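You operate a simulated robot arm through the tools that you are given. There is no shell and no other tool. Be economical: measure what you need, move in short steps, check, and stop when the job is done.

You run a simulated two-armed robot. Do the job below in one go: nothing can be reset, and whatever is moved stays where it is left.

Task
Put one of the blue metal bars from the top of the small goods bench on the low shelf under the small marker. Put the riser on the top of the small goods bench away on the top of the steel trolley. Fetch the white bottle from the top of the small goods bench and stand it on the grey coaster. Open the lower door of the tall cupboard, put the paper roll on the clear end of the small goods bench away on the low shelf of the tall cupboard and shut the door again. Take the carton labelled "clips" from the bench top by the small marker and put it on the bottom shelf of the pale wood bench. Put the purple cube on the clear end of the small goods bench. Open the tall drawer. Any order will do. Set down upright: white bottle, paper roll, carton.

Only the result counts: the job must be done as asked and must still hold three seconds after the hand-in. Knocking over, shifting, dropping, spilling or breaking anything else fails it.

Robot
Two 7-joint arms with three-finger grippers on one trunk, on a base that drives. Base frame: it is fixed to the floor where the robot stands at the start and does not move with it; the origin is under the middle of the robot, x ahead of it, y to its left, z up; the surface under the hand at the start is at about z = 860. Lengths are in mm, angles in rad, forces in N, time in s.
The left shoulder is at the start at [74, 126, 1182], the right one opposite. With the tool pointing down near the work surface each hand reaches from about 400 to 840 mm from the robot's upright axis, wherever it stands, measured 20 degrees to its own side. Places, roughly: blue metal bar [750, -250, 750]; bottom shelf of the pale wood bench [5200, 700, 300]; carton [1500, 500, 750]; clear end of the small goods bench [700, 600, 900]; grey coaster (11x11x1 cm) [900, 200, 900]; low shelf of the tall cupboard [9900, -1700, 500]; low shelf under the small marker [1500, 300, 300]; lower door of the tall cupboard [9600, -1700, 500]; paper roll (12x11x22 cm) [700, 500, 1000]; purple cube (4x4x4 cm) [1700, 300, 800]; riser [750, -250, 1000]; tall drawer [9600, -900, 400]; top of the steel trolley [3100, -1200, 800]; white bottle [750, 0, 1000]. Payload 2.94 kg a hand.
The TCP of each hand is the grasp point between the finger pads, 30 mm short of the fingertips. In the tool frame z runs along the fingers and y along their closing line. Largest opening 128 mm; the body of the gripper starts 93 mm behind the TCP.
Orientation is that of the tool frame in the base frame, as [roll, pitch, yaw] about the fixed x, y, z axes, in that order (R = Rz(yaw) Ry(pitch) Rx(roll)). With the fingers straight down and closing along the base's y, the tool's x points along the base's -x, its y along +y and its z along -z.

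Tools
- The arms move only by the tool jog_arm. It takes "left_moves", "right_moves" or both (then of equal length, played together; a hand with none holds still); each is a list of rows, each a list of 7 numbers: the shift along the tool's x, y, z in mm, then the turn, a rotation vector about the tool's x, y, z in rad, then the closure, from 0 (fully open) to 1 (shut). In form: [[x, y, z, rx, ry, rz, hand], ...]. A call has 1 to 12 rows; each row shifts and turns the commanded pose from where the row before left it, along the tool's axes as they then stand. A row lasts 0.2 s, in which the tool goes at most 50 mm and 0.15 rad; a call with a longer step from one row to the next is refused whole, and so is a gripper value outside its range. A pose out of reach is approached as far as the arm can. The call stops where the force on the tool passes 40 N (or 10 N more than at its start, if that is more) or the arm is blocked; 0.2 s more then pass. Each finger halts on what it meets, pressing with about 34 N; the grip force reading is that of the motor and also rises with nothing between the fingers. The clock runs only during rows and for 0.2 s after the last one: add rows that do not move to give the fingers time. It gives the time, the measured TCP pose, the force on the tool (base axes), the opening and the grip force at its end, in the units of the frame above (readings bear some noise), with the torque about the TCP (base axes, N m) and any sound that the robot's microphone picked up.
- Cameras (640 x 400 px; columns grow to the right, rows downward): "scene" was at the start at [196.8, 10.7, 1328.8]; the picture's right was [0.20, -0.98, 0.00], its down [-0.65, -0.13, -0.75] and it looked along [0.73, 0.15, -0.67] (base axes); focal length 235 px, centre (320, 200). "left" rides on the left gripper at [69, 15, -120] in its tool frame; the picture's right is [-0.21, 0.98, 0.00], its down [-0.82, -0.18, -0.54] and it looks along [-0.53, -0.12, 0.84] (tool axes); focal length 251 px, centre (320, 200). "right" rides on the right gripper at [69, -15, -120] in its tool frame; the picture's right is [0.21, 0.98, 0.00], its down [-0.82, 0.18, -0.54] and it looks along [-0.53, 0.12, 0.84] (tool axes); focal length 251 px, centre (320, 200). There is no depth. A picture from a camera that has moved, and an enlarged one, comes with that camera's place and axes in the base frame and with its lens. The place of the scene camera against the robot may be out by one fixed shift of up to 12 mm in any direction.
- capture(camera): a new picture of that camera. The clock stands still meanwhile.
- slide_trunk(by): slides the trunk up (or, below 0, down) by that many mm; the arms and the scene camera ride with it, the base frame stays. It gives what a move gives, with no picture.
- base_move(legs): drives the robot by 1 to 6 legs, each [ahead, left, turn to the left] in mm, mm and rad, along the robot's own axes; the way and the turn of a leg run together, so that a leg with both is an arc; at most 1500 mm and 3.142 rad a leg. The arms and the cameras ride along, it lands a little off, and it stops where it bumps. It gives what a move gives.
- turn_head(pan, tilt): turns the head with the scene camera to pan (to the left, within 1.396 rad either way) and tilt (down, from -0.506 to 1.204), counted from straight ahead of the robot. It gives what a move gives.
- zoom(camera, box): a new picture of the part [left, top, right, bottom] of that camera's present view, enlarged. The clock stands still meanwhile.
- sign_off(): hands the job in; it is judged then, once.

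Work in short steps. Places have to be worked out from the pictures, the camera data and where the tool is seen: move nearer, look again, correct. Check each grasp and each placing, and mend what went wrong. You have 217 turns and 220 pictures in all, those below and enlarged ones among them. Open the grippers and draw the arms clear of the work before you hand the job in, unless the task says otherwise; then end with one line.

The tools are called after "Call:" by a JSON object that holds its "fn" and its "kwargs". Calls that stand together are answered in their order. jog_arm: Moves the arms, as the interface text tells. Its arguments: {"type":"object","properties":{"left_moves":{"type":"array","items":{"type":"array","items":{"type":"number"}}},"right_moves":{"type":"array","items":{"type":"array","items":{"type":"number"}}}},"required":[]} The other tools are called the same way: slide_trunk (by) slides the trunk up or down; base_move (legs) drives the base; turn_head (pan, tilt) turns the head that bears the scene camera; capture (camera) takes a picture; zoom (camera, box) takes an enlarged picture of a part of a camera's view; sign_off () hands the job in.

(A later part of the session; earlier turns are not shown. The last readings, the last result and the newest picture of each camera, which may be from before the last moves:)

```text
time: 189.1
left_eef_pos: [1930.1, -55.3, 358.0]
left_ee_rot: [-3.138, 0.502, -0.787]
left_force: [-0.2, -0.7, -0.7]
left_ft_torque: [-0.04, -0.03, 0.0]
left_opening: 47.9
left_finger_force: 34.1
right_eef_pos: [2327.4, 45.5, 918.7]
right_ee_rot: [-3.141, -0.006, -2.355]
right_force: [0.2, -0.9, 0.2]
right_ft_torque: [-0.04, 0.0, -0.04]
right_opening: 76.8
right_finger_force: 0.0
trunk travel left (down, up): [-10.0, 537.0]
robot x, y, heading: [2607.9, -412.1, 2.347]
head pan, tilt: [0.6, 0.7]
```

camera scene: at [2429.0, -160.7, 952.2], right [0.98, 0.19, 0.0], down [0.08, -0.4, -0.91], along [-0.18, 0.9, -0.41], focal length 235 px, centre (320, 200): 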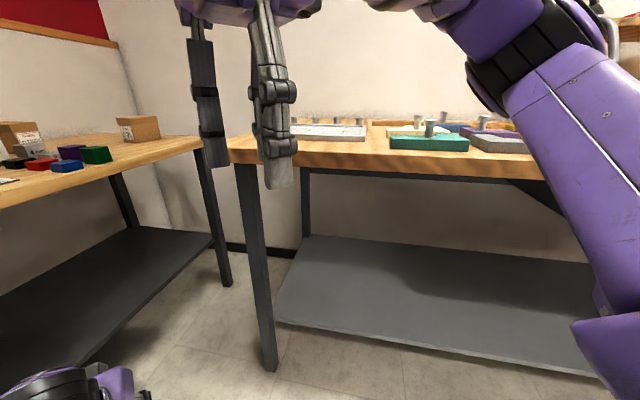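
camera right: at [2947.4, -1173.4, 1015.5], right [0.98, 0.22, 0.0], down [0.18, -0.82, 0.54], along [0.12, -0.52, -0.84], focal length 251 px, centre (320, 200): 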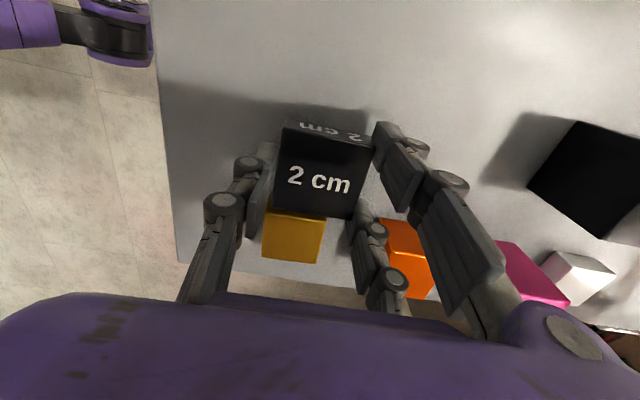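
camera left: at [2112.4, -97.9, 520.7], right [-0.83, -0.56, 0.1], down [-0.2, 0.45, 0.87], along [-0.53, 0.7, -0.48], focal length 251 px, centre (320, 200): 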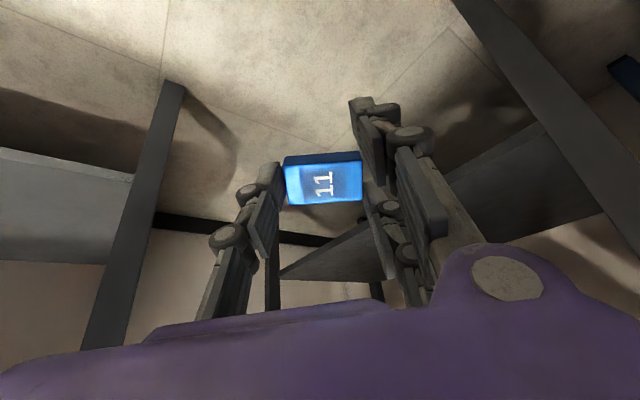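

That works: z=358 reachable at ~230 mm left. I raise the trunk 80 mm and look with the head to check the shelf edge.

Call:
{"fn": "slide_trunk", "kwargs": {"by": 80}}

Call:
{"fn": "turn_head", "kwargs": {"pan": 0.15, "tilt": 0.6}}

Call:
{"fn": "capture", "kwargs": {"camera": "scene"}}

```text
time: 190.3
left_eef_pos: [1929.2, -56.4, 437.7]
left_ee_rot: [-3.139, 0.498, -0.785]
left_force: [0.2, 0.1, -0.9]
left_ft_torque: [0.0, -0.01, 0.02]
left_opening: 47.8
left_finger_force: 34.2
right_eef_pos: [2327.9, 45.1, 999.4]
right_ee_rot: [3.14, -0.007, -2.355]
right_force: [0.2, 0.2, 0.4]
right_ft_torque: [-0.02, 0.01, 0.01]
right_opening: 76.5
right_finger_force: 0.1
trunk travel left (down, up): [-90.0, 457.0]
robot x, y, heading: [2604.1, -410.5, 2.348]
head pan, tilt: [0.6, 0.7]
```

```text
time: 191.2
left_eef_pos: [1928.8, -57.0, 438.5]
left_ee_rot: [-3.138, 0.498, -0.788]
left_force: [0.7, 0.0, -0.7]
left_ft_torque: [-0.03, -0.04, -0.04]
left_opening: 48.2
left_finger_force: 33.7
right_eef_pos: [2328.0, 44.7, 996.7]
right_ee_rot: [-3.141, -0.009, -2.354]
right_force: [1.0, -0.1, 0.2]
right_ft_torque: [0.02, 0.05, -0.02]
right_opening: 76.9
right_finger_force: 0.0
trunk travel left (down, up): [-90.0, 457.0]
robot x, y, heading: [2605.4, -410.4, 2.348]
head pan, tilt: [0.15, 0.6]
```

```text
142 pictures are left
camera scene: at [2444.5, -175.8, 1022.4], right [0.98, 0.18, 0.0], down [0.08, -0.42, -0.91], along [-0.17, 0.89, -0.43], focal length 235 px, centre (320, 200)
```

scene: 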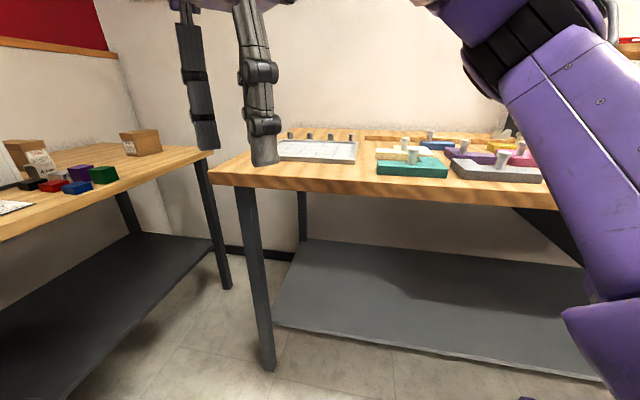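

The right wrist stack stands in the head's way; moving the right hand forward/right and retrying.

Call:
{"fn": "jog_arm", "kwargs": {"right_moves": [[-20, 40, 0, 0, 0, 0, 0.4], [-20, 40, 0, 0, 0, 0, 0.4], [-20, 40, 0, 0, 0, 0, 0.4]]}}

Call:
{"fn": "turn_head", "kwargs": {"pan": 0.15, "tilt": 0.65}}

Call:
{"fn": "capture", "kwargs": {"camera": "scene"}}

```text
time: 192.0
left_eef_pos: [1927.9, -55.7, 438.9]
left_ee_rot: [-3.138, 0.499, -0.789]
left_force: [0.2, 0.9, -0.9]
left_ft_torque: [-0.02, -0.03, 0.01]
left_opening: 48.0
left_finger_force: 33.7
right_eef_pos: [2283.4, 174.1, 993.1]
right_ee_rot: [3.14, -0.008, -2.354]
right_force: [0.0, 0.3, -0.4]
right_ft_torque: [0.0, 0.01, 0.0]
right_opening: 76.9
right_finger_force: 0.0
right hand out of reach, approached as far as the arm can: row 2
trunk travel left (down, up): [-90.0, 457.0]
robot x, y, heading: [2602.8, -411.1, 2.345]
head pan, tilt: [0.15, 0.6]
```

```text
time: 192.6
left_eef_pos: [1928.9, -57.4, 438.0]
left_ee_rot: [-3.139, 0.499, -0.787]
left_force: [0.4, -0.7, -0.7]
left_ft_torque: [-0.01, -0.05, -0.01]
left_opening: 48.2
left_finger_force: 33.9
right_eef_pos: [2284.3, 172.9, 993.3]
right_ee_rot: [3.14, -0.009, -2.354]
right_force: [0.1, -0.1, -0.3]
right_ft_torque: [0.01, 0.01, 0.0]
right_opening: 76.5
right_finger_force: 0.0
trunk travel left (down, up): [-90.0, 457.0]
robot x, y, heading: [2605.4, -408.2, 2.35]
head pan, tilt: [0.15, 0.649]
```

```text
141 pictures are left
camera scene: at [2444.5, -175.8, 1022.4], right [0.98, 0.18, 0.0], down [0.08, -0.42, -0.9], along [-0.17, 0.89, -0.43], focal length 235 px, centre (320, 200)
```

scene: 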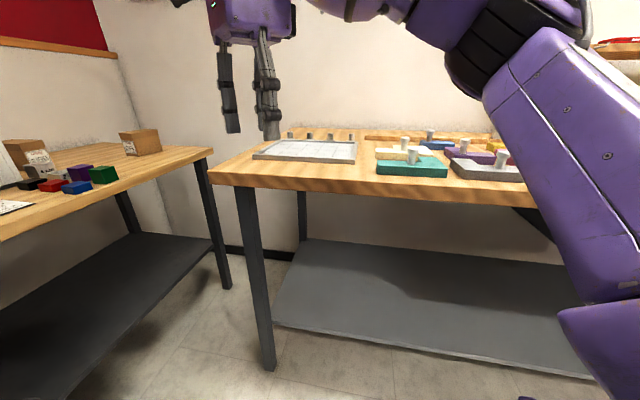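

Head is stuck for now, but this view helps: shelf front edge ≈x 1755, z≈345. I increase the tilt to 0.8 rad so that the wrist clears the bench top, and check the pose.

Call:
{"fn": "jog_arm", "kwargs": {"left_moves": [[0, 0, 0, 0, -0.1, 0, 1], [0, 0, 0, 0, -0.1, 0, 1], [0, 0, 0, 0, -0.1, 0, 1], [0, 0, 0, 0, 0, 0, 1]]}}

Call:
{"fn": "capture", "kwargs": {"camera": "left"}}

```text
time: 193.6
left_eef_pos: [1928.9, -57.5, 439.2]
left_ee_rot: [3.141, 0.748, -0.786]
left_force: [-0.3, -0.3, -0.8]
left_ft_torque: [-0.01, -0.03, -0.02]
left_opening: 47.8
left_finger_force: 33.8
left hand out of reach, approached as far as the arm can: row 3
right_eef_pos: [2283.3, 172.6, 992.8]
right_ee_rot: [3.14, -0.009, -2.355]
right_force: [1.0, -0.3, 0.2]
right_ft_torque: [0.0, -0.02, 0.0]
right_opening: 76.8
right_finger_force: 0.1
trunk travel left (down, up): [-90.0, 457.0]
robot x, y, heading: [2605.0, -410.2, 2.345]
head pan, tilt: [0.15, 0.649]
```

```text
140 pictures are left
camera left: at [2010.1, -161.2, 479.3], right [-0.8, -0.58, 0.14], down [-0.04, 0.29, 0.96], along [-0.59, 0.76, -0.26], focal length 251 px, centre (320, 200)
```

left: 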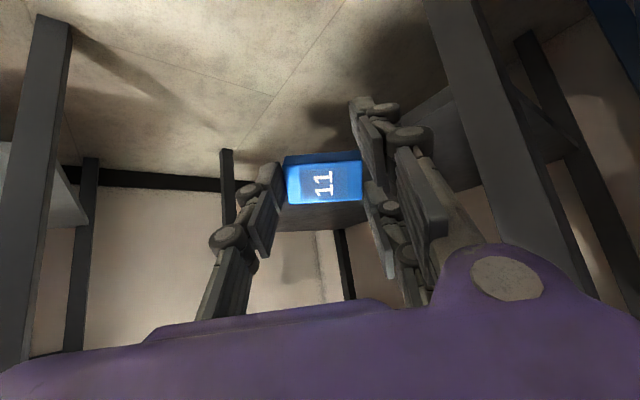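

Path is clear between the legs. Driving 335 mm forward so that the bar is above the shelf.

Call:
{"fn": "base_move", "kwargs": {"legs": [[335, -10, 0]]}}

Call:
{"fn": "capture", "kwargs": {"camera": "left"}}

Call:
{"fn": "capture", "kwargs": {"camera": "scene"}}

```text
time: 195.7
left_eef_pos: [1758.1, 144.3, 445.6]
left_ee_rot: [3.129, 0.735, -0.791]
left_force: [0.2, -0.5, -0.8]
left_ft_torque: [0.03, 0.01, 0.02]
left_opening: 47.9
left_finger_force: 33.8
right_eef_pos: [2111.6, 390.2, 999.9]
right_ee_rot: [3.125, -0.02, -2.346]
right_force: [-0.5, -0.6, -0.3]
right_ft_torque: [0.0, -0.01, 0.01]
right_opening: 76.7
right_finger_force: 0.0
trunk travel left (down, up): [-90.0, 457.0]
robot x, y, heading: [2419.8, -190.4, 2.358]
head pan, tilt: [0.15, 0.649]
stopped in leg 1: the robot was blocked; the commanded pose is now the measured one
```

```text
139 pictures are left
camera left: at [1840.1, 40.7, 487.5], right [-0.8, -0.58, 0.15], down [-0.04, 0.31, 0.95], along [-0.6, 0.75, -0.27], focal length 251 px, centre (320, 200)
```

left: 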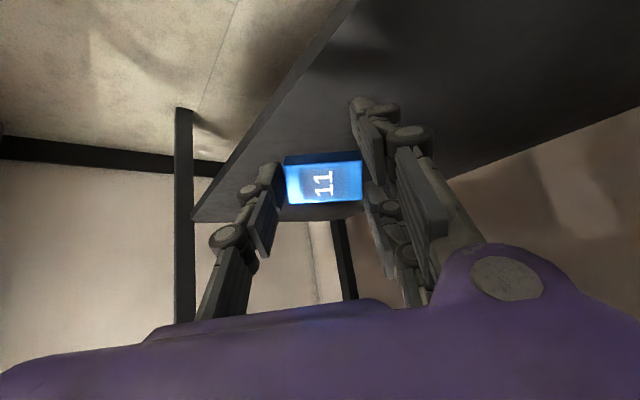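

```text
138 pictures are left
camera scene: at [2277.1, 41.3, 1026.3], right [0.98, 0.19, -0.02], down [0.06, -0.42, -0.91], along [-0.18, 0.89, -0.42], focal length 235 px, centre (320, 200)
```

scene: 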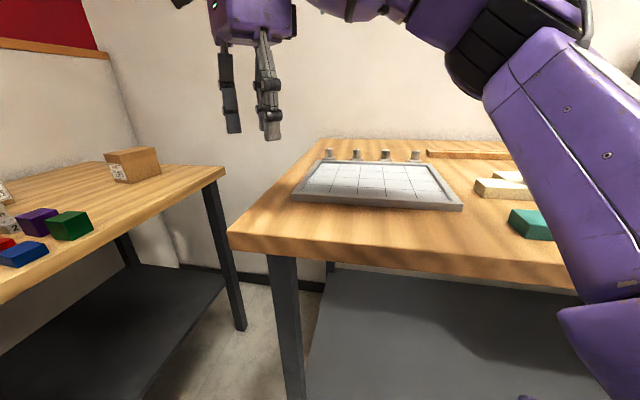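

Blocked, presumably my left elbow at the blue bench's front. I back off 30 mm and extend the arm instead.

Call:
{"fn": "base_move", "kwargs": {"legs": [[-30, 0, 0]]}}

Call:
{"fn": "jog_arm", "kwargs": {"left_moves": [[-24, 0, 21.8, 0, 0, 0, 1], [-24, 0, 21.8, 0, 0, 0, 1], [-24, 0, 21.8, 0, 0, 0, 1], [-24, 0, 21.8, 0, 0, 0, 1]]}}

Call:
{"fn": "capture", "kwargs": {"camera": "left"}}

```text
time: 196.3
left_eef_pos: [1759.2, 145.6, 444.2]
left_ee_rot: [3.131, 0.735, -0.789]
left_force: [-0.3, -0.1, 0.0]
left_ft_torque: [-0.03, -0.03, 0.05]
left_opening: 47.9
left_finger_force: 33.9
right_eef_pos: [2111.4, 393.2, 995.0]
right_ee_rot: [3.134, -0.018, -2.346]
right_force: [-0.8, 0.2, 1.0]
right_ft_torque: [0.01, -0.01, 0.0]
right_opening: 76.8
right_finger_force: 0.1
trunk travel left (down, up): [-90.0, 457.0]
robot x, y, heading: [2423.7, -192.5, 2.359]
head pan, tilt: [0.15, 0.649]
stopped in leg 1: the robot was blocked; the commanded pose is now the measured one
```

```text
time: 197.5
left_eef_pos: [1714.7, 174.0, 444.1]
left_ee_rot: [3.128, 0.687, -0.801]
left_force: [-0.6, -0.3, -1.4]
left_ft_torque: [0.0, -0.02, 0.0]
left_opening: 48.1
left_finger_force: 33.5
left hand out of reach, approached as far as the arm can: row 2, 3, 4
right_eef_pos: [2127.2, 386.7, 997.5]
right_ee_rot: [3.132, -0.014, -2.337]
right_force: [0.1, 0.6, -0.1]
right_ft_torque: [-0.03, 0.0, 0.0]
right_opening: 76.7
right_finger_force: 0.1
trunk travel left (down, up): [-90.0, 457.0]
robot x, y, heading: [2444.5, -190.7, 2.365]
head pan, tilt: [0.15, 0.649]
stopped in row 4 (left hand): the arm was blocked; the commanded pose is now the measured one
```

```text
137 pictures are left
camera left: at [1794.5, 71.4, 492.3], right [-0.81, -0.57, 0.14], down [-0.07, 0.34, 0.94], along [-0.58, 0.75, -0.32], focal length 251 px, centre (320, 200)
```

left: 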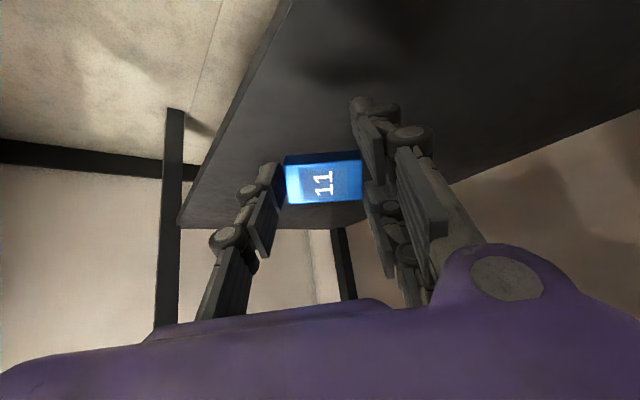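

Both ways report blocked: my left elbow likely rests at the blue bench front. I slide the base straight out (+x), then I'll turn a little left and re-enter with more elbow room.

Call:
{"fn": "base_move", "kwargs": {"legs": [[-147, -144, 0]]}}

```text
time: 199.4
left_eef_pos: [1912.7, 180.0, 431.2]
left_ee_rot: [3.14, 0.676, -0.802]
left_force: [-0.6, -0.3, -1.3]
left_ft_torque: [-0.02, -0.02, -0.02]
left_opening: 47.9
left_finger_force: 34.0
right_eef_pos: [2316.8, 390.0, 991.1]
right_ee_rot: [-3.139, -0.008, -2.344]
right_force: [0.1, 1.0, -0.3]
right_ft_torque: [-0.06, 0.02, 0.0]
right_opening: 76.9
right_finger_force: 0.0
trunk travel left (down, up): [-90.0, 457.0]
robot x, y, heading: [2644.7, -189.4, 2.358]
head pan, tilt: [0.15, 0.649]
```

Free again. Turning 0.25 rad left and checking with the left camera.

Call:
{"fn": "base_move", "kwargs": {"legs": [[0, 0, 0.25]]}}

Call:
{"fn": "capture", "kwargs": {"camera": "left"}}

Call:
{"fn": "capture", "kwargs": {"camera": "scene"}}

```text
time: 200.7
left_eef_pos: [1843.3, -14.8, 431.3]
left_ee_rot: [3.139, 0.675, -0.55]
left_force: [-0.5, -0.8, -0.5]
left_ft_torque: [0.03, -0.01, -0.02]
left_opening: 48.0
left_finger_force: 33.9
right_eef_pos: [2182.9, 288.9, 990.4]
right_ee_rot: [-3.138, -0.005, -2.094]
right_force: [0.0, 0.0, 0.3]
right_ft_torque: [0.0, -0.02, -0.02]
right_opening: 76.6
right_finger_force: 0.1
trunk travel left (down, up): [-90.0, 457.0]
robot x, y, heading: [2648.4, -191.5, 2.611]
head pan, tilt: [0.15, 0.649]
```

```text
136 pictures are left
camera left: at [1944.1, -95.0, 481.0], right [-0.65, -0.75, 0.14], down [-0.16, 0.31, 0.94], along [-0.74, 0.59, -0.33], focal length 251 px, centre (320, 200)
```

left: 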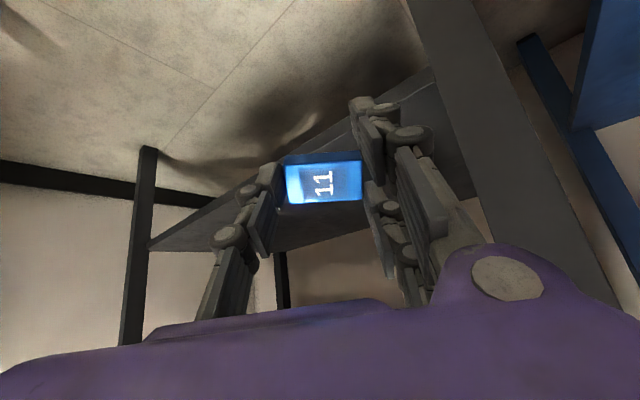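

```text
135 pictures are left
camera scene: at [2428.6, -8.9, 1021.8], right [0.9, 0.43, 0.0], down [0.19, -0.39, -0.9], along [-0.39, 0.81, -0.43], focal length 235 px, centre (320, 200)
```

scene: 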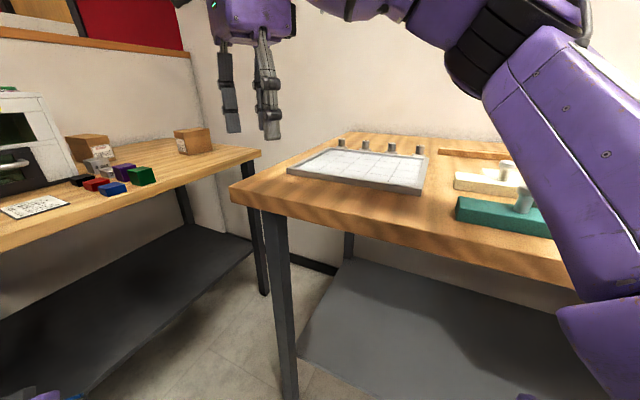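

Leg clearance ≈40 mm; adding 30 mm to the right. Driving 185 mm forward.

Call:
{"fn": "base_move", "kwargs": {"legs": [[0, -30, 0], [185, 0, 0]]}}

Call:
{"fn": "capture", "kwargs": {"camera": "left"}}

```text
time: 202.8
left_eef_pos: [1697.8, 104.5, 430.4]
left_ee_rot: [3.141, 0.677, -0.547]
left_force: [0.3, 0.3, -1.1]
left_ft_torque: [0.0, -0.04, 0.0]
left_opening: 48.2
left_finger_force: 34.2
right_eef_pos: [2035.9, 408.7, 989.7]
right_ee_rot: [-3.139, -0.007, -2.089]
right_force: [-0.3, 0.5, 0.1]
right_ft_torque: [-0.04, -0.07, -0.01]
right_opening: 76.7
right_finger_force: 0.0
trunk travel left (down, up): [-90.0, 457.0]
robot x, y, heading: [2498.6, -71.4, 2.612]
head pan, tilt: [0.15, 0.649]
```

```text
134 pictures are left
camera left: at [1799.3, 23.8, 480.6], right [-0.65, -0.75, 0.14], down [-0.16, 0.31, 0.94], along [-0.74, 0.59, -0.33], focal length 251 px, centre (320, 200)
```

left: 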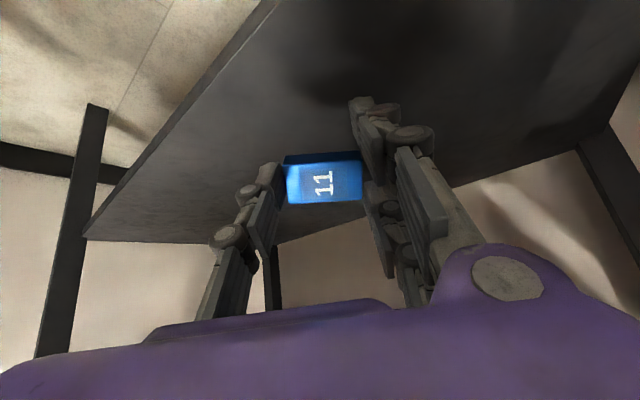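

Over the shelf, ~55 mm inside its edge. Lowering by the trunk 35 mm, then in small steps.

Call:
{"fn": "slide_trunk", "kwargs": {"by": -35}}

Call:
{"fn": "capture", "kwargs": {"camera": "left"}}

```text
time: 203.6
left_eef_pos: [1699.5, 98.9, 398.6]
left_ee_rot: [-3.136, 0.682, -0.543]
left_force: [-0.9, -1.0, -1.2]
left_ft_torque: [-0.03, -0.03, 0.0]
left_opening: 48.0
left_finger_force: 33.5
right_eef_pos: [2031.8, 403.2, 951.9]
right_ee_rot: [-3.133, -0.004, -2.091]
right_force: [-0.7, -0.5, -0.3]
right_ft_torque: [-0.04, -0.02, 0.03]
right_opening: 76.8
right_finger_force: 0.0
trunk travel left (down, up): [-55.0, 492.0]
robot x, y, heading: [2502.2, -72.2, 2.611]
head pan, tilt: [0.15, 0.649]
```

```text
133 pictures are left
camera left: at [1800.0, 18.8, 448.4], right [-0.65, -0.75, 0.13], down [-0.16, 0.3, 0.94], along [-0.74, 0.59, -0.32], focal length 251 px, centre (320, 200)
```

left: 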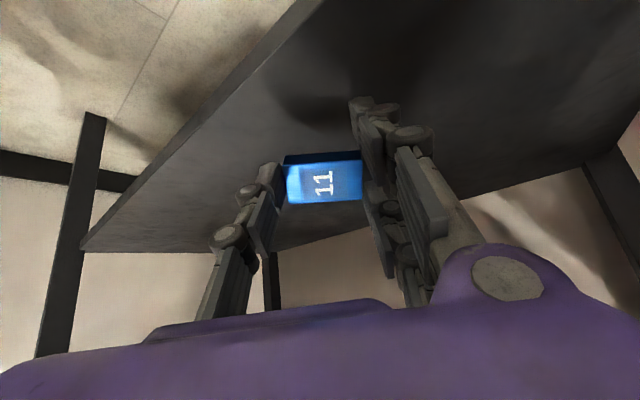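

Slight body tilt suggests something touches, so I lower with the arm instead, in small steps until contact.

Call:
{"fn": "jog_arm", "kwargs": {"left_moves": [[2.5, 0, 3.1, 0, 0, 0, 1], [2.5, 0, 3.1, 0, 0, 0, 1], [2.5, 0, 3.1, 0, 0, 0, 1], [0, 0, 0, 0, 0, 0, 1]]}}

```text
time: 204.6
left_eef_pos: [1698.0, 99.3, 386.9]
left_ee_rot: [-3.132, 0.683, -0.542]
left_force: [-0.2, -0.5, 0.2]
left_ft_torque: [0.04, 0.04, 0.0]
left_opening: 48.0
left_finger_force: 34.1
right_eef_pos: [2031.9, 402.0, 953.3]
right_ee_rot: [-3.133, -0.004, -2.092]
right_force: [0.0, 0.2, 0.0]
right_ft_torque: [-0.03, -0.01, -0.01]
right_opening: 76.8
right_finger_force: 0.2
trunk travel left (down, up): [-55.0, 492.0]
robot x, y, heading: [2499.6, -74.3, 2.614]
head pan, tilt: [0.15, 0.649]
```

No contact yet; continuing down.

Call:
{"fn": "jog_arm", "kwargs": {"left_moves": [[2.5, 0, 3.1, 0, 0, 0, 1], [2.5, 0, 3.1, 0, 0, 0, 1], [2.5, 0, 3.1, 0, 0, 0, 1], [0, 0, 0, 0, 0, 0, 1]]}}

Call:
{"fn": "capture", "kwargs": {"camera": "left"}}

```text
time: 205.6
left_eef_pos: [1700.2, 94.9, 380.1]
left_ee_rot: [-3.134, 0.683, -0.54]
left_force: [-0.2, 0.0, -0.4]
left_ft_torque: [0.01, -0.03, -0.03]
left_opening: 48.0
left_finger_force: 34.0
left hand out of reach, approached as far as the arm can: row 1, 3
right_eef_pos: [2031.7, 401.9, 951.5]
right_ee_rot: [-3.133, -0.001, -2.094]
right_force: [-0.4, 0.7, -0.8]
right_ft_torque: [-0.03, 0.0, 0.0]
right_opening: 77.0
right_finger_force: 0.0
trunk travel left (down, up): [-55.0, 492.0]
robot x, y, heading: [2500.6, -70.2, 2.613]
head pan, tilt: [0.15, 0.649]
```

```text
132 pictures are left
camera left: at [1802.6, 12.8, 430.2], right [-0.65, -0.75, 0.13], down [-0.16, 0.3, 0.94], along [-0.74, 0.59, -0.32], focal length 251 px, centre (320, 200)
```

left: 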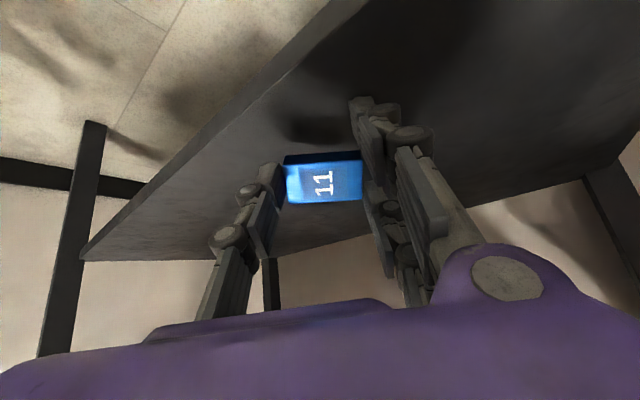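

Shelf seems nearer z≈330. Reducing the tilt to ~0.45 rad (still clear of the top) lets me go lower.

Call:
{"fn": "jog_arm", "kwargs": {"left_moves": [[0, 0, 0, 0, 0.12, 0, 1], [0, 0, 0, 0, 0.12, 0, 1], [1.7, 0, 3.6, 0, 0, 0, 1], [1.7, 0, 3.6, 0, 0, 0, 1], [0, 0, 0, 0, 0, 0, 1]]}}

Call:
{"fn": "capture", "kwargs": {"camera": "left"}}

```text
time: 206.8
left_eef_pos: [1706.3, 82.8, 385.4]
left_ee_rot: [-3.134, 0.443, -0.544]
left_force: [1.0, -0.7, -0.7]
left_ft_torque: [-0.01, -0.01, 0.0]
left_opening: 48.2
left_finger_force: 33.7
left hand out of reach, approached as far as the arm can: row 1, 2, 4
right_eef_pos: [2031.1, 402.8, 952.5]
right_ee_rot: [-3.132, -0.002, -2.092]
right_force: [-0.1, -0.7, 0.3]
right_ft_torque: [0.0, 0.0, 0.02]
right_opening: 76.6
right_finger_force: 0.0
trunk travel left (down, up): [-55.0, 492.0]
robot x, y, heading: [2505.2, -68.5, 2.616]
head pan, tilt: [0.15, 0.649]
```

```text
131 pictures are left
camera left: at [1794.0, 10.6, 464.3], right [-0.67, -0.73, 0.09], down [-0.35, 0.42, 0.84], along [-0.65, 0.54, -0.53], focal length 251 px, centre (320, 200)
```

left: 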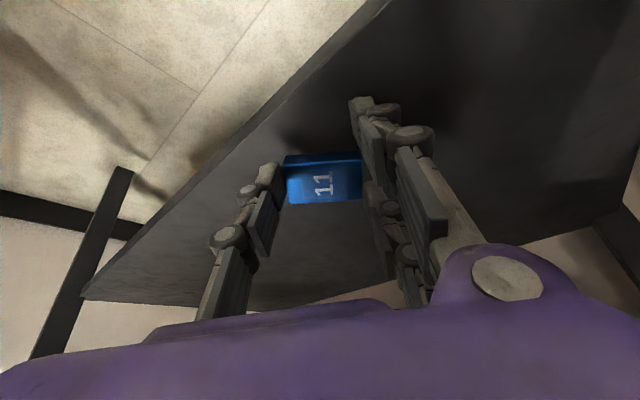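

Lowering the trunk another 15 mm to bring the bar onto the shelf.

Call:
{"fn": "slide_trunk", "kwargs": {"by": -15}}

Call:
{"fn": "capture", "kwargs": {"camera": "left"}}

```text
time: 207.4
left_eef_pos: [1705.3, 78.0, 374.2]
left_ee_rot: [-3.126, 0.447, -0.539]
left_force: [-0.2, 0.1, -0.9]
left_ft_torque: [-0.01, -0.03, 0.02]
left_opening: 48.1
left_finger_force: 33.6
right_eef_pos: [2033.2, 392.6, 944.9]
right_ee_rot: [-3.14, 0.004, -2.088]
right_force: [-0.6, 0.1, 0.6]
right_ft_torque: [0.0, 0.01, -0.02]
right_opening: 76.6
right_finger_force: 0.0
trunk travel left (down, up): [-40.0, 507.0]
robot x, y, heading: [2501.8, -71.8, 2.611]
head pan, tilt: [0.15, 0.649]
```

```text
130 pictures are left
camera left: at [1794.1, 4.7, 451.7], right [-0.67, -0.74, 0.08], down [-0.34, 0.41, 0.85], along [-0.65, 0.54, -0.53], focal length 251 px, centre (320, 200)
```

left: 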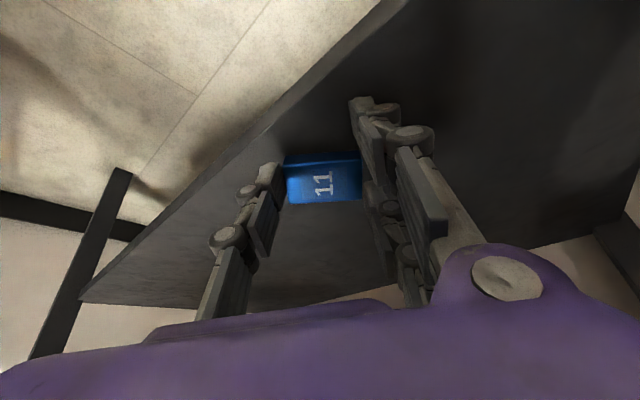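

Something on the right side seems to touch while lowering; I check the scene and right views.

Call:
{"fn": "capture", "kwargs": {"camera": "scene"}}

Call:
{"fn": "capture", "kwargs": {"camera": "right"}}

```text
129 pictures are left
camera scene: at [2272.9, 98.6, 977.5], right [0.9, 0.43, 0.01], down [0.18, -0.36, -0.92], along [-0.39, 0.83, -0.4], focal length 235 px, centre (320, 200)
```

scene: 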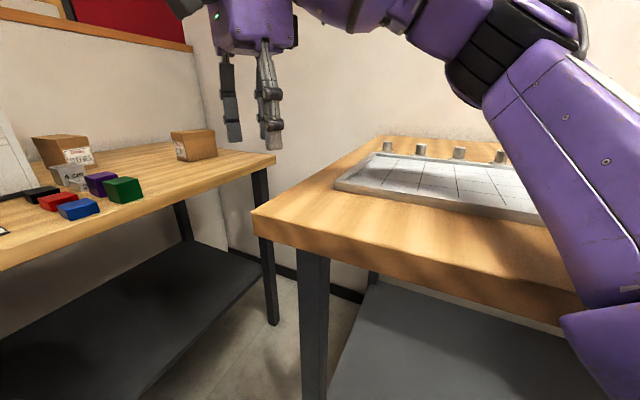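

```text
128 pictures are left
camera right: at [2012.1, 324.3, 1063.8], right [-0.95, 0.3, 0.0], down [0.25, 0.8, 0.55], along [0.16, 0.52, -0.84], focal length 251 px, centre (320, 200)
```

right: 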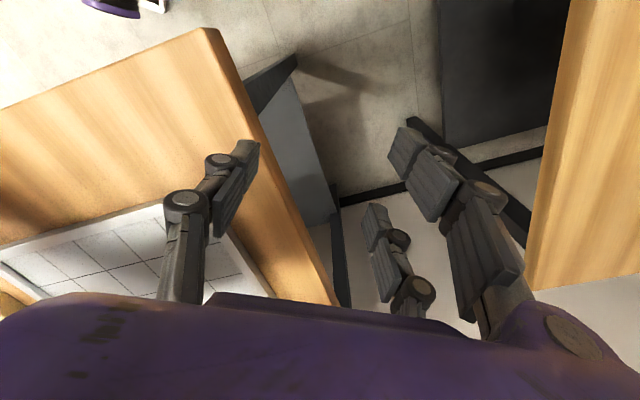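

The right upper arm is at the wall bench edge and the left arm is at full stretch. I raise 25 mm, drive 60 mm closer, and pull the arm back for more downward reach.

Call:
{"fn": "slide_trunk", "kwargs": {"by": 25}}

Call:
{"fn": "base_move", "kwargs": {"legs": [[60, 0, 0]]}}

```text
time: 208.1
left_eef_pos: [1704.5, 85.9, 395.5]
left_ee_rot: [3.141, 0.44, -0.55]
left_force: [0.4, 0.2, -0.2]
left_ft_torque: [0.0, -0.02, 0.01]
left_opening: 47.9
left_finger_force: 34.1
right_eef_pos: [2032.7, 412.4, 958.5]
right_ee_rot: [-3.128, -0.01, -2.093]
right_force: [-0.3, 0.5, 0.2]
right_ft_torque: [0.0, 0.01, 0.02]
right_opening: 76.9
right_finger_force: 0.1
trunk travel left (down, up): [-65.0, 482.0]
robot x, y, heading: [2503.4, -72.4, 2.611]
head pan, tilt: [0.15, 0.649]
```

```text
time: 209.1
left_eef_pos: [1695.2, 100.7, 401.4]
left_ee_rot: [-3.131, 0.431, -0.554]
left_force: [-0.4, -1.3, -0.2]
left_ft_torque: [-0.04, -0.04, 0.02]
left_opening: 48.1
left_finger_force: 34.2
right_eef_pos: [2010.7, 419.8, 977.7]
right_ee_rot: [3.125, -0.006, -2.082]
right_force: [0.5, 0.2, -0.9]
right_ft_torque: [0.01, -0.02, -0.01]
right_opening: 76.9
right_finger_force: 0.0
trunk travel left (down, up): [-65.0, 482.0]
robot x, y, heading: [2467.9, -46.9, 2.622]
head pan, tilt: [0.15, 0.649]
```

The right upper arm is pressing on the wall bench edge. Backing 60 mm, then raising the right hand high to lift that elbow.

Call:
{"fn": "base_move", "kwargs": {"legs": [[-60, 0, 0]]}}

Call:
{"fn": "jog_arm", "kwargs": {"right_moves": [[0, 0, -45, 0, 0, 0, 0.4], [0, 0, -45, 0, 0, 0, 0.4], [0, 0, -45, 0, 0, 0, 0.4], [0, 0, -45, 0, 0, 0, 0.4], [0, 0, -45, 0, 0, 0, 0.4], [0, 0, -45, 0, 0, 0, 0.4], [0, 0, -45, 0, 0, 0, 0.4]]}}

Call:
{"fn": "capture", "kwargs": {"camera": "scene"}}

```text
time: 210.0
left_eef_pos: [1741.3, 76.7, 380.2]
left_ee_rot: [-3.135, 0.403, -0.556]
left_force: [-0.7, 0.4, -1.1]
left_ft_torque: [0.01, -0.03, -0.02]
left_opening: 47.9
left_finger_force: 34.2
right_eef_pos: [2042.8, 407.6, 956.6]
right_ee_rot: [-3.128, -0.01, -2.083]
right_force: [0.4, -0.4, -0.4]
right_ft_torque: [0.03, 0.06, 0.02]
right_opening: 76.8
right_finger_force: 0.1
trunk travel left (down, up): [-65.0, 482.0]
robot x, y, heading: [2518.6, -70.9, 2.624]
head pan, tilt: [0.15, 0.649]
```

```text
time: 211.6
left_eef_pos: [1739.8, 77.3, 380.1]
left_ee_rot: [-3.134, 0.401, -0.557]
left_force: [-0.2, -0.4, -1.4]
left_ft_torque: [-0.01, -0.03, 0.02]
left_opening: 48.2
left_finger_force: 33.7
right_eef_pos: [2002.4, 382.6, 970.2]
right_ee_rot: [-3.13, -0.013, -2.086]
right_force: [-0.4, 0.4, 0.4]
right_ft_torque: [-0.04, -0.02, 0.01]
right_opening: 76.8
right_finger_force: 0.1
right hand out of reach, approached as far as the arm can: row 1, 2, 3, 4, 5, 6, 7
trunk travel left (down, up): [-65.0, 482.0]
robot x, y, heading: [2518.0, -73.6, 2.62]
head pan, tilt: [0.15, 0.649]
```

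```text
127 pictures are left
camera scene: at [2291.0, 113.4, 995.4], right [0.9, 0.44, 0.0], down [0.19, -0.38, -0.9], along [-0.39, 0.81, -0.43], focal length 235 px, centre (320, 200)
```

scene: 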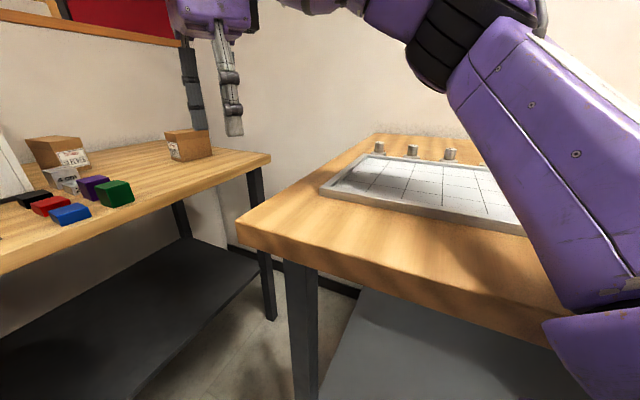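

The right hand can't go higher with a low trunk; instead I stretch it forward and inward so its elbow tucks in.

Call:
{"fn": "jog_arm", "kwargs": {"right_moves": [[32, 20, 0, 0, 0, 0, 0.4], [32, 20, 0, 0, 0, 0, 0.4], [32, 20, 0, 0, 0, 0, 0.4], [32, 20, 0, 0, 0, 0, 0.4], [32, 10, 0, 0, 0, 0, 0.4], [32, 10, 0, 0, 0, 0, 0.4]]}}

Call:
{"fn": "capture", "kwargs": {"camera": "scene"}}

```text
time: 213.0
left_eef_pos: [1741.4, 77.0, 381.1]
left_ee_rot: [-3.136, 0.401, -0.558]
left_force: [-0.7, 0.3, -0.8]
left_ft_torque: [0.08, -0.05, 0.0]
left_opening: 48.2
left_finger_force: 34.1
right_eef_pos: [1852.1, 270.9, 969.6]
right_ee_rot: [-3.13, -0.011, -2.082]
right_force: [0.0, -0.2, -0.8]
right_ft_torque: [0.05, 0.0, -0.03]
right_opening: 77.2
right_finger_force: 0.0
right hand out of reach, approached as far as the arm can: row 5, 6
trunk travel left (down, up): [-65.0, 482.0]
robot x, y, heading: [2516.3, -74.3, 2.62]
head pan, tilt: [0.15, 0.649]
```

```text
126 pictures are left
camera scene: at [2291.0, 112.3, 995.4], right [0.9, 0.44, 0.0], down [0.19, -0.39, -0.9], along [-0.39, 0.81, -0.43], focal length 235 px, centre (320, 200)
```

scene: 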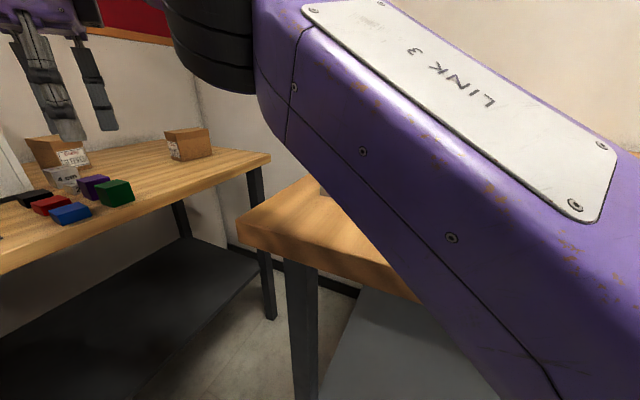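

Right arm is tucked in. Driving 50 mm forward again.

Call:
{"fn": "base_move", "kwargs": {"legs": [[50, 0, 0]]}}

Call:
{"fn": "capture", "kwargs": {"camera": "left"}}

```text
time: 214.1
left_eef_pos: [1703.7, 102.4, 375.4]
left_ee_rot: [-3.136, 0.393, -0.562]
left_force: [0.1, 0.0, -1.4]
left_ft_torque: [-0.02, -0.02, 0.0]
left_opening: 47.8
left_finger_force: 33.9
right_eef_pos: [1809.1, 298.5, 967.1]
right_ee_rot: [-3.126, -0.01, -2.085]
right_force: [-0.5, 0.1, 0.3]
right_ft_torque: [0.02, 0.01, 0.0]
right_opening: 76.8
right_finger_force: 0.0
trunk travel left (down, up): [-65.0, 482.0]
robot x, y, heading: [2473.2, -47.1, 2.625]
head pan, tilt: [0.15, 0.649]
stopped in leg 1: the robot was blocked; the commanded pose is now the measured one
```

```text
125 pictures are left
camera left: at [1787.3, 29.8, 460.5], right [-0.69, -0.72, 0.08], down [-0.37, 0.44, 0.82], along [-0.62, 0.54, -0.57], focal length 251 px, centre (320, 200)
```

left: 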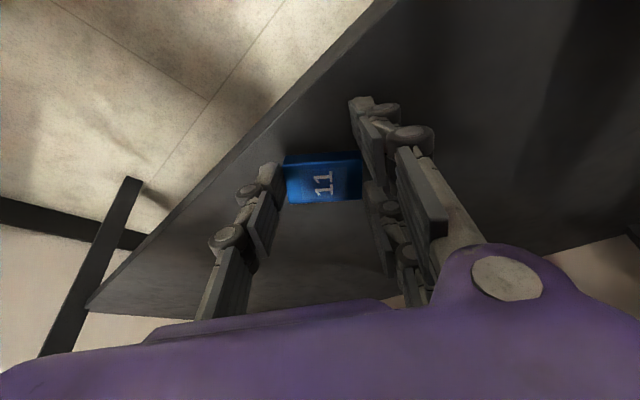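

At the target: bar ~40 mm inside the shelf edge. Lowering with the arm in small steps.

Call:
{"fn": "jog_arm", "kwargs": {"left_moves": [[1.5, 0, 3.7, 0, 0, 0, 1], [1.5, 0, 3.7, 0, 0, 0, 1], [1.5, 0, 3.7, 0, 0, 0, 1], [1.5, 0, 3.7, 0, 0, 0, 1], [0, 0, 0, 0, 0, 0, 1]]}}

Call:
{"fn": "capture", "kwargs": {"camera": "left"}}

```text
time: 215.3
left_eef_pos: [1703.5, 101.8, 375.6]
left_ee_rot: [-3.135, 0.392, -0.563]
left_force: [-0.1, -0.5, -0.8]
left_ft_torque: [0.0, -0.02, 0.02]
left_opening: 48.3
left_finger_force: 33.8
left hand out of reach, approached as far as the arm can: row 1, 2, 3, 4
right_eef_pos: [1809.3, 299.6, 967.4]
right_ee_rot: [-3.126, -0.01, -2.083]
right_force: [0.1, -0.3, 0.4]
right_ft_torque: [0.02, -0.02, -0.01]
right_opening: 76.7
right_finger_force: 0.1
trunk travel left (down, up): [-65.0, 482.0]
robot x, y, heading: [2473.5, -44.2, 2.622]
head pan, tilt: [0.15, 0.649]
```

```text
124 pictures are left
camera left: at [1787.2, 29.8, 460.4], right [-0.69, -0.72, 0.08], down [-0.37, 0.44, 0.82], along [-0.62, 0.54, -0.57], focal length 251 px, centre (320, 200)
```

left: 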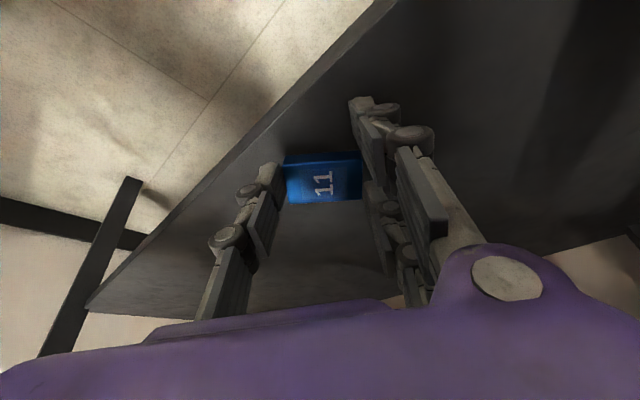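

Arm at its limit; trunk down 15 mm.

Call:
{"fn": "slide_trunk", "kwargs": {"by": -15}}

Call:
{"fn": "capture", "kwargs": {"camera": "left"}}

```text
time: 215.9
left_eef_pos: [1705.5, 102.3, 361.3]
left_ee_rot: [-3.135, 0.393, -0.565]
left_force: [-6.0, -0.3, 16.3]
left_ft_torque: [-0.6, 0.14, -0.28]
left_opening: 48.3
left_finger_force: 34.0
right_eef_pos: [1811.7, 298.0, 953.5]
right_ee_rot: [-3.127, -0.011, -2.083]
right_force: [0.5, 0.2, 1.0]
right_ft_torque: [-0.01, 0.01, 0.0]
right_opening: 76.7
right_finger_force: 0.0
trunk travel left (down, up): [-50.0, 497.0]
robot x, y, heading: [2473.4, -46.6, 2.621]
head pan, tilt: [0.15, 0.649]
```

```text
123 pictures are left
camera left: at [1789.0, 29.0, 445.4], right [-0.69, -0.72, 0.08], down [-0.37, 0.44, 0.82], along [-0.62, 0.54, -0.57], focal length 251 px, centre (320, 200)
```

left: 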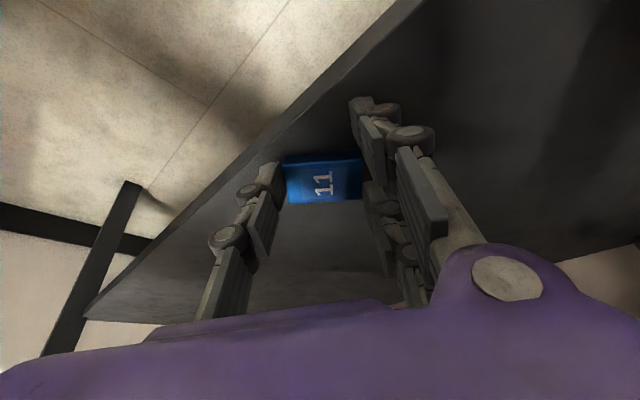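

Contact felt; shelf z≈323. The bar is only ~28 mm inside the edge, so I raise 8 mm and try to go 25 mm deeper.

Call:
{"fn": "slide_trunk", "kwargs": {"by": 8}}

Call:
{"fn": "base_move", "kwargs": {"legs": [[25, 0, 0]]}}

Call:
{"fn": "capture", "kwargs": {"camera": "left"}}

```text
time: 216.5
left_eef_pos: [1706.1, 102.3, 369.7]
left_ee_rot: [-3.133, 0.393, -0.563]
left_force: [0.3, -0.2, -1.0]
left_ft_torque: [-0.02, -0.02, 0.03]
left_opening: 48.0
left_finger_force: 34.7
right_eef_pos: [1809.0, 299.3, 959.9]
right_ee_rot: [-3.126, -0.009, -2.084]
right_force: [0.5, 0.2, -0.5]
right_ft_torque: [0.03, 0.0, -0.01]
right_opening: 76.8
right_finger_force: 0.0
trunk travel left (down, up): [-58.0, 489.0]
robot x, y, heading: [2476.0, -46.4, 2.619]
head pan, tilt: [0.15, 0.649]
```

```text
time: 217.2
left_eef_pos: [1708.2, 103.5, 364.6]
left_ee_rot: [-3.13, 0.38, -0.567]
left_force: [-0.3, 0.6, -1.3]
left_ft_torque: [0.02, -0.03, -0.01]
left_opening: 48.0
left_finger_force: 34.2
right_eef_pos: [1804.9, 301.6, 959.5]
right_ee_rot: [-3.123, -0.01, -2.083]
right_force: [-0.2, 0.0, -0.1]
right_ft_torque: [-0.01, -0.02, 0.01]
right_opening: 76.5
right_finger_force: 0.0
trunk travel left (down, up): [-58.0, 489.0]
robot x, y, heading: [2469.4, -43.7, 2.619]
head pan, tilt: [0.15, 0.649]
stopped in leg 1: the robot was blocked; the commanded pose is now the measured one
```

```text
122 pictures are left
camera left: at [1791.2, 30.8, 450.4], right [-0.7, -0.71, 0.07], down [-0.38, 0.45, 0.81], along [-0.61, 0.54, -0.58], focal length 251 px, centre (320, 200)
```

left: 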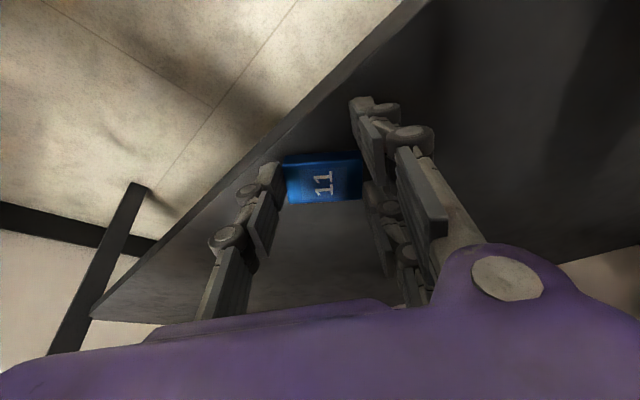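

The wrist meets the bench edge at this low tilt. Backing 10 mm, tilting 0.25 more, then trying again.

Call:
{"fn": "base_move", "kwargs": {"legs": [[-15, 0, 0]]}}

Call:
{"fn": "jog_arm", "kwargs": {"left_moves": [[0, 0, -5, 0, -0.1, 0, 1], [0, 0, 0, 0, -0.1, 0, 1], [0, 0, 0, 0, -0.1, 0, 1], [0, 0, 0, 0, 0, 0, 1]]}}

Call:
{"fn": "base_move", "kwargs": {"legs": [[45, 0, 0]]}}

Call:
{"fn": "capture", "kwargs": {"camera": "left"}}

```text
time: 218.0
left_eef_pos: [1719.8, 94.7, 362.5]
left_ee_rot: [-3.128, 0.378, -0.566]
left_force: [-0.8, -0.3, 0.1]
left_ft_torque: [0.03, -0.02, -0.03]
left_opening: 47.9
left_finger_force: 34.1
right_eef_pos: [1815.1, 293.4, 960.3]
right_ee_rot: [-3.125, -0.009, -2.083]
right_force: [0.7, -0.4, -0.1]
right_ft_torque: [-0.02, 0.0, 0.01]
right_opening: 76.7
right_finger_force: 0.1
trunk travel left (down, up): [-58.0, 489.0]
robot x, y, heading: [2480.6, -50.1, 2.623]
head pan, tilt: [0.15, 0.649]
```

```text
time: 219.0
left_eef_pos: [1721.2, 95.1, 366.9]
left_ee_rot: [-3.125, 0.677, -0.56]
left_force: [0.8, -0.1, -0.5]
left_ft_torque: [0.0, -0.01, 0.0]
left_opening: 48.0
left_finger_force: 33.7
right_eef_pos: [1816.0, 294.8, 959.1]
right_ee_rot: [-3.123, -0.01, -2.081]
right_force: [0.0, -0.2, 0.3]
right_ft_torque: [-0.01, 0.0, -0.01]
right_opening: 76.9
right_finger_force: 0.0
trunk travel left (down, up): [-58.0, 489.0]
robot x, y, heading: [2480.7, -52.4, 2.622]
head pan, tilt: [0.15, 0.649]
```

```text
time: 219.9
left_eef_pos: [1683.2, 116.7, 367.6]
left_ee_rot: [-3.122, 0.677, -0.559]
left_force: [0.2, -0.5, -0.4]
left_ft_torque: [0.01, 0.04, -0.01]
left_opening: 48.2
left_finger_force: 34.0
right_eef_pos: [1776.9, 312.1, 961.6]
right_ee_rot: [-3.126, -0.007, -2.081]
right_force: [0.4, -0.6, -0.7]
right_ft_torque: [0.01, -0.03, -0.03]
right_opening: 76.9
right_finger_force: 0.1
trunk travel left (down, up): [-58.0, 489.0]
robot x, y, heading: [2443.1, -35.5, 2.621]
head pan, tilt: [0.15, 0.649]
```

```text
121 pictures are left
camera left: at [1783.6, 32.5, 417.0], right [-0.67, -0.73, 0.12], down [-0.16, 0.3, 0.94], along [-0.72, 0.61, -0.32], focal length 251 px, centre (320, 200)
```

left: 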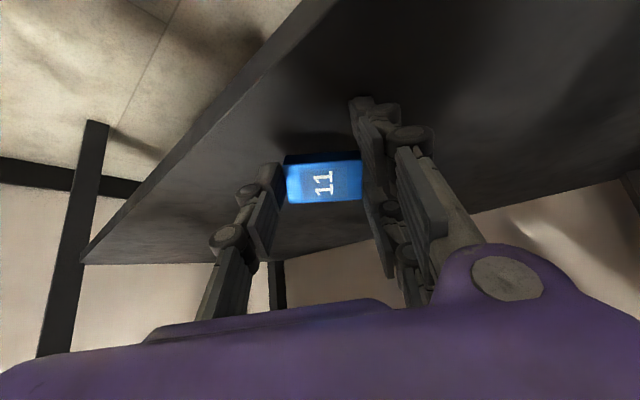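

Good, x≈1683 now. Lowering the trunk 9 mm to contact.

Call:
{"fn": "slide_trunk", "kwargs": {"by": -9}}

```text
time: 220.5
left_eef_pos: [1682.6, 113.9, 365.9]
left_ee_rot: [-3.119, 0.692, -0.556]
left_force: [-2.2, -2.7, 25.5]
left_ft_torque: [-0.83, 0.27, 0.01]
left_opening: 48.7
left_finger_force: 33.8
right_eef_pos: [1780.1, 305.2, 957.3]
right_ee_rot: [-3.132, -0.004, -2.082]
right_force: [-0.9, -0.3, -0.2]
right_ft_torque: [-0.05, -0.01, 0.02]
right_opening: 77.1
right_finger_force: 0.0
trunk travel left (down, up): [-49.0, 498.0]
robot x, y, heading: [2447.3, -28.4, 2.625]
head pan, tilt: [0.15, 0.649]
```

Contact. Easing 1 mm up and opening the fingers.

Call:
{"fn": "jog_arm", "kwargs": {"left_moves": [[-0.6, 0, -0.8, 0, 0, 0, 1], [0, 0, 0, 0, 0, 0, 0.55], [0, 0, 0, 0, 0, 0, 0.4], [0, 0, 0, 0, 0, 0, 0.4], [0, 0, 0, 0, 0, 0, 0.4]]}}

Call:
{"fn": "capture", "kwargs": {"camera": "left"}}

```text
time: 220.8
left_eef_pos: [1681.7, 113.4, 366.2]
left_ee_rot: [-3.124, 0.694, -0.559]
left_force: [0.3, -1.0, 6.2]
left_ft_torque: [-0.28, 0.03, 0.04]
left_opening: 49.1
left_finger_force: 34.6
right_eef_pos: [1780.0, 303.3, 956.9]
right_ee_rot: [-3.134, -0.003, -2.078]
right_force: [0.0, 0.5, -0.3]
right_ft_torque: [0.03, 0.01, 0.03]
right_opening: 76.8
right_finger_force: 0.1
trunk travel left (down, up): [-49.0, 498.0]
robot x, y, heading: [2443.5, -26.6, 2.623]
head pan, tilt: [0.15, 0.649]
stopped in row 1 (left hand): the force on the tool passed its limit at 53 N (the readings are from after the stop); the commanded pose is now the measured one
```

```text
120 pictures are left
camera left: at [1782.3, 29.4, 413.6], right [-0.67, -0.73, 0.12], down [-0.15, 0.3, 0.94], along [-0.73, 0.61, -0.31], focal length 251 px, centre (320, 200)
```

left: 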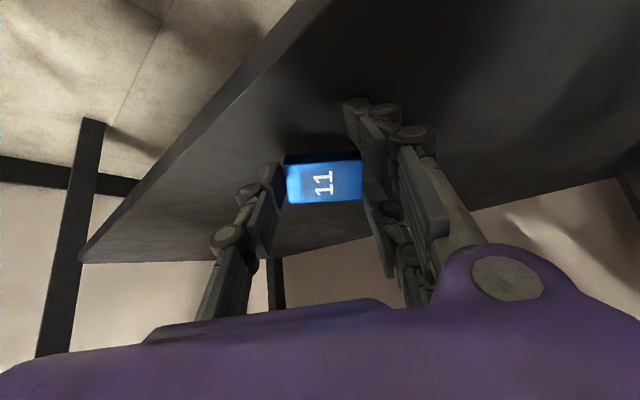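

Still holding; now opening.

Call:
{"fn": "jog_arm", "kwargs": {"left_moves": [[0, 0, 0, 0, 0, 0, 0.6], [0, 0, 0, 0, 0, 0, 0.45], [0, 0, 0, 0, 0, 0, 0.35], [0, 0, 0, 0, 0, 0, 0.35]]}}

Call:
{"fn": "capture", "kwargs": {"camera": "left"}}

```text
time: 221.8
left_eef_pos: [1683.2, 112.0, 364.2]
left_ee_rot: [-3.124, 0.693, -0.56]
left_force: [-0.5, 0.1, -0.6]
left_ft_torque: [0.01, -0.02, 0.02]
left_opening: 83.1
left_finger_force: 0.0
right_eef_pos: [1779.7, 304.4, 956.5]
right_ee_rot: [-3.13, -0.003, -2.079]
right_force: [0.6, -0.3, 0.0]
right_ft_torque: [-0.01, 0.01, -0.02]
right_opening: 76.7
right_finger_force: 0.0
trunk travel left (down, up): [-49.0, 498.0]
robot x, y, heading: [2443.9, -32.3, 2.621]
head pan, tilt: [0.15, 0.649]
```

```text
119 pictures are left
camera left: at [1782.8, 29.0, 412.4], right [-0.67, -0.73, 0.12], down [-0.15, 0.3, 0.94], along [-0.73, 0.61, -0.31], focal length 251 px, centre (320, 200)
```

left: 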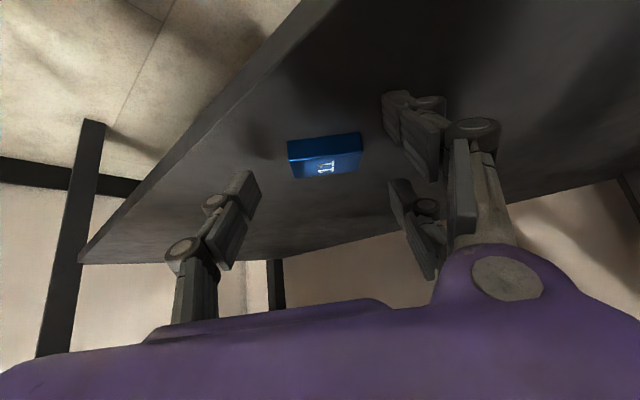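

The bar lies flat on the shelf. Raising 25 mm and driving straight back out.

Call:
{"fn": "slide_trunk", "kwargs": {"by": 25}}

Call:
{"fn": "base_move", "kwargs": {"legs": [[-260, 0, 0]]}}

Call:
{"fn": "capture", "kwargs": {"camera": "left"}}

```text
time: 222.5
left_eef_pos: [1679.7, 118.1, 386.7]
left_ee_rot: [-3.131, 0.686, -0.566]
left_force: [-0.4, -0.3, -0.1]
left_ft_torque: [0.01, 0.05, 0.0]
left_opening: 83.2
left_finger_force: 0.0
right_eef_pos: [1775.5, 316.0, 974.0]
right_ee_rot: [-3.124, -0.009, -2.081]
right_force: [0.2, 0.6, -0.7]
right_ft_torque: [-0.03, 0.01, 0.02]
right_opening: 76.7
right_finger_force: 0.1
trunk travel left (down, up): [-74.0, 473.0]
robot x, y, heading: [2443.5, -29.5, 2.622]
head pan, tilt: [0.15, 0.649]
```

```text
time: 224.4
left_eef_pos: [1906.4, -11.9, 385.6]
left_ee_rot: [-3.131, 0.683, -0.563]
left_force: [0.9, 0.0, -0.3]
left_ft_torque: [0.02, -0.01, 0.02]
left_opening: 83.0
left_finger_force: 0.0
right_eef_pos: [2000.9, 184.7, 975.6]
right_ee_rot: [-3.125, -0.009, -2.079]
right_force: [0.3, -0.2, 0.2]
right_ft_torque: [0.02, 0.02, 0.0]
right_opening: 76.7
right_finger_force: 0.0
trunk travel left (down, up): [-74.0, 473.0]
robot x, y, heading: [2670.2, -157.4, 2.624]
head pan, tilt: [0.15, 0.649]
```

```text
118 pictures are left
camera left: at [2005.7, -95.6, 435.1], right [-0.67, -0.73, 0.13], down [-0.16, 0.3, 0.94], along [-0.73, 0.61, -0.32], focal length 251 px, centre (320, 200)
```

left: 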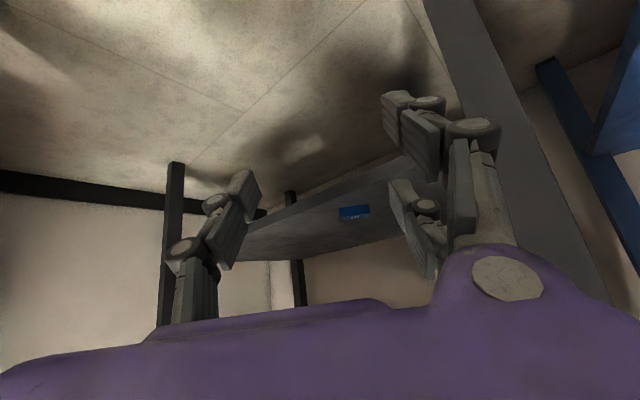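

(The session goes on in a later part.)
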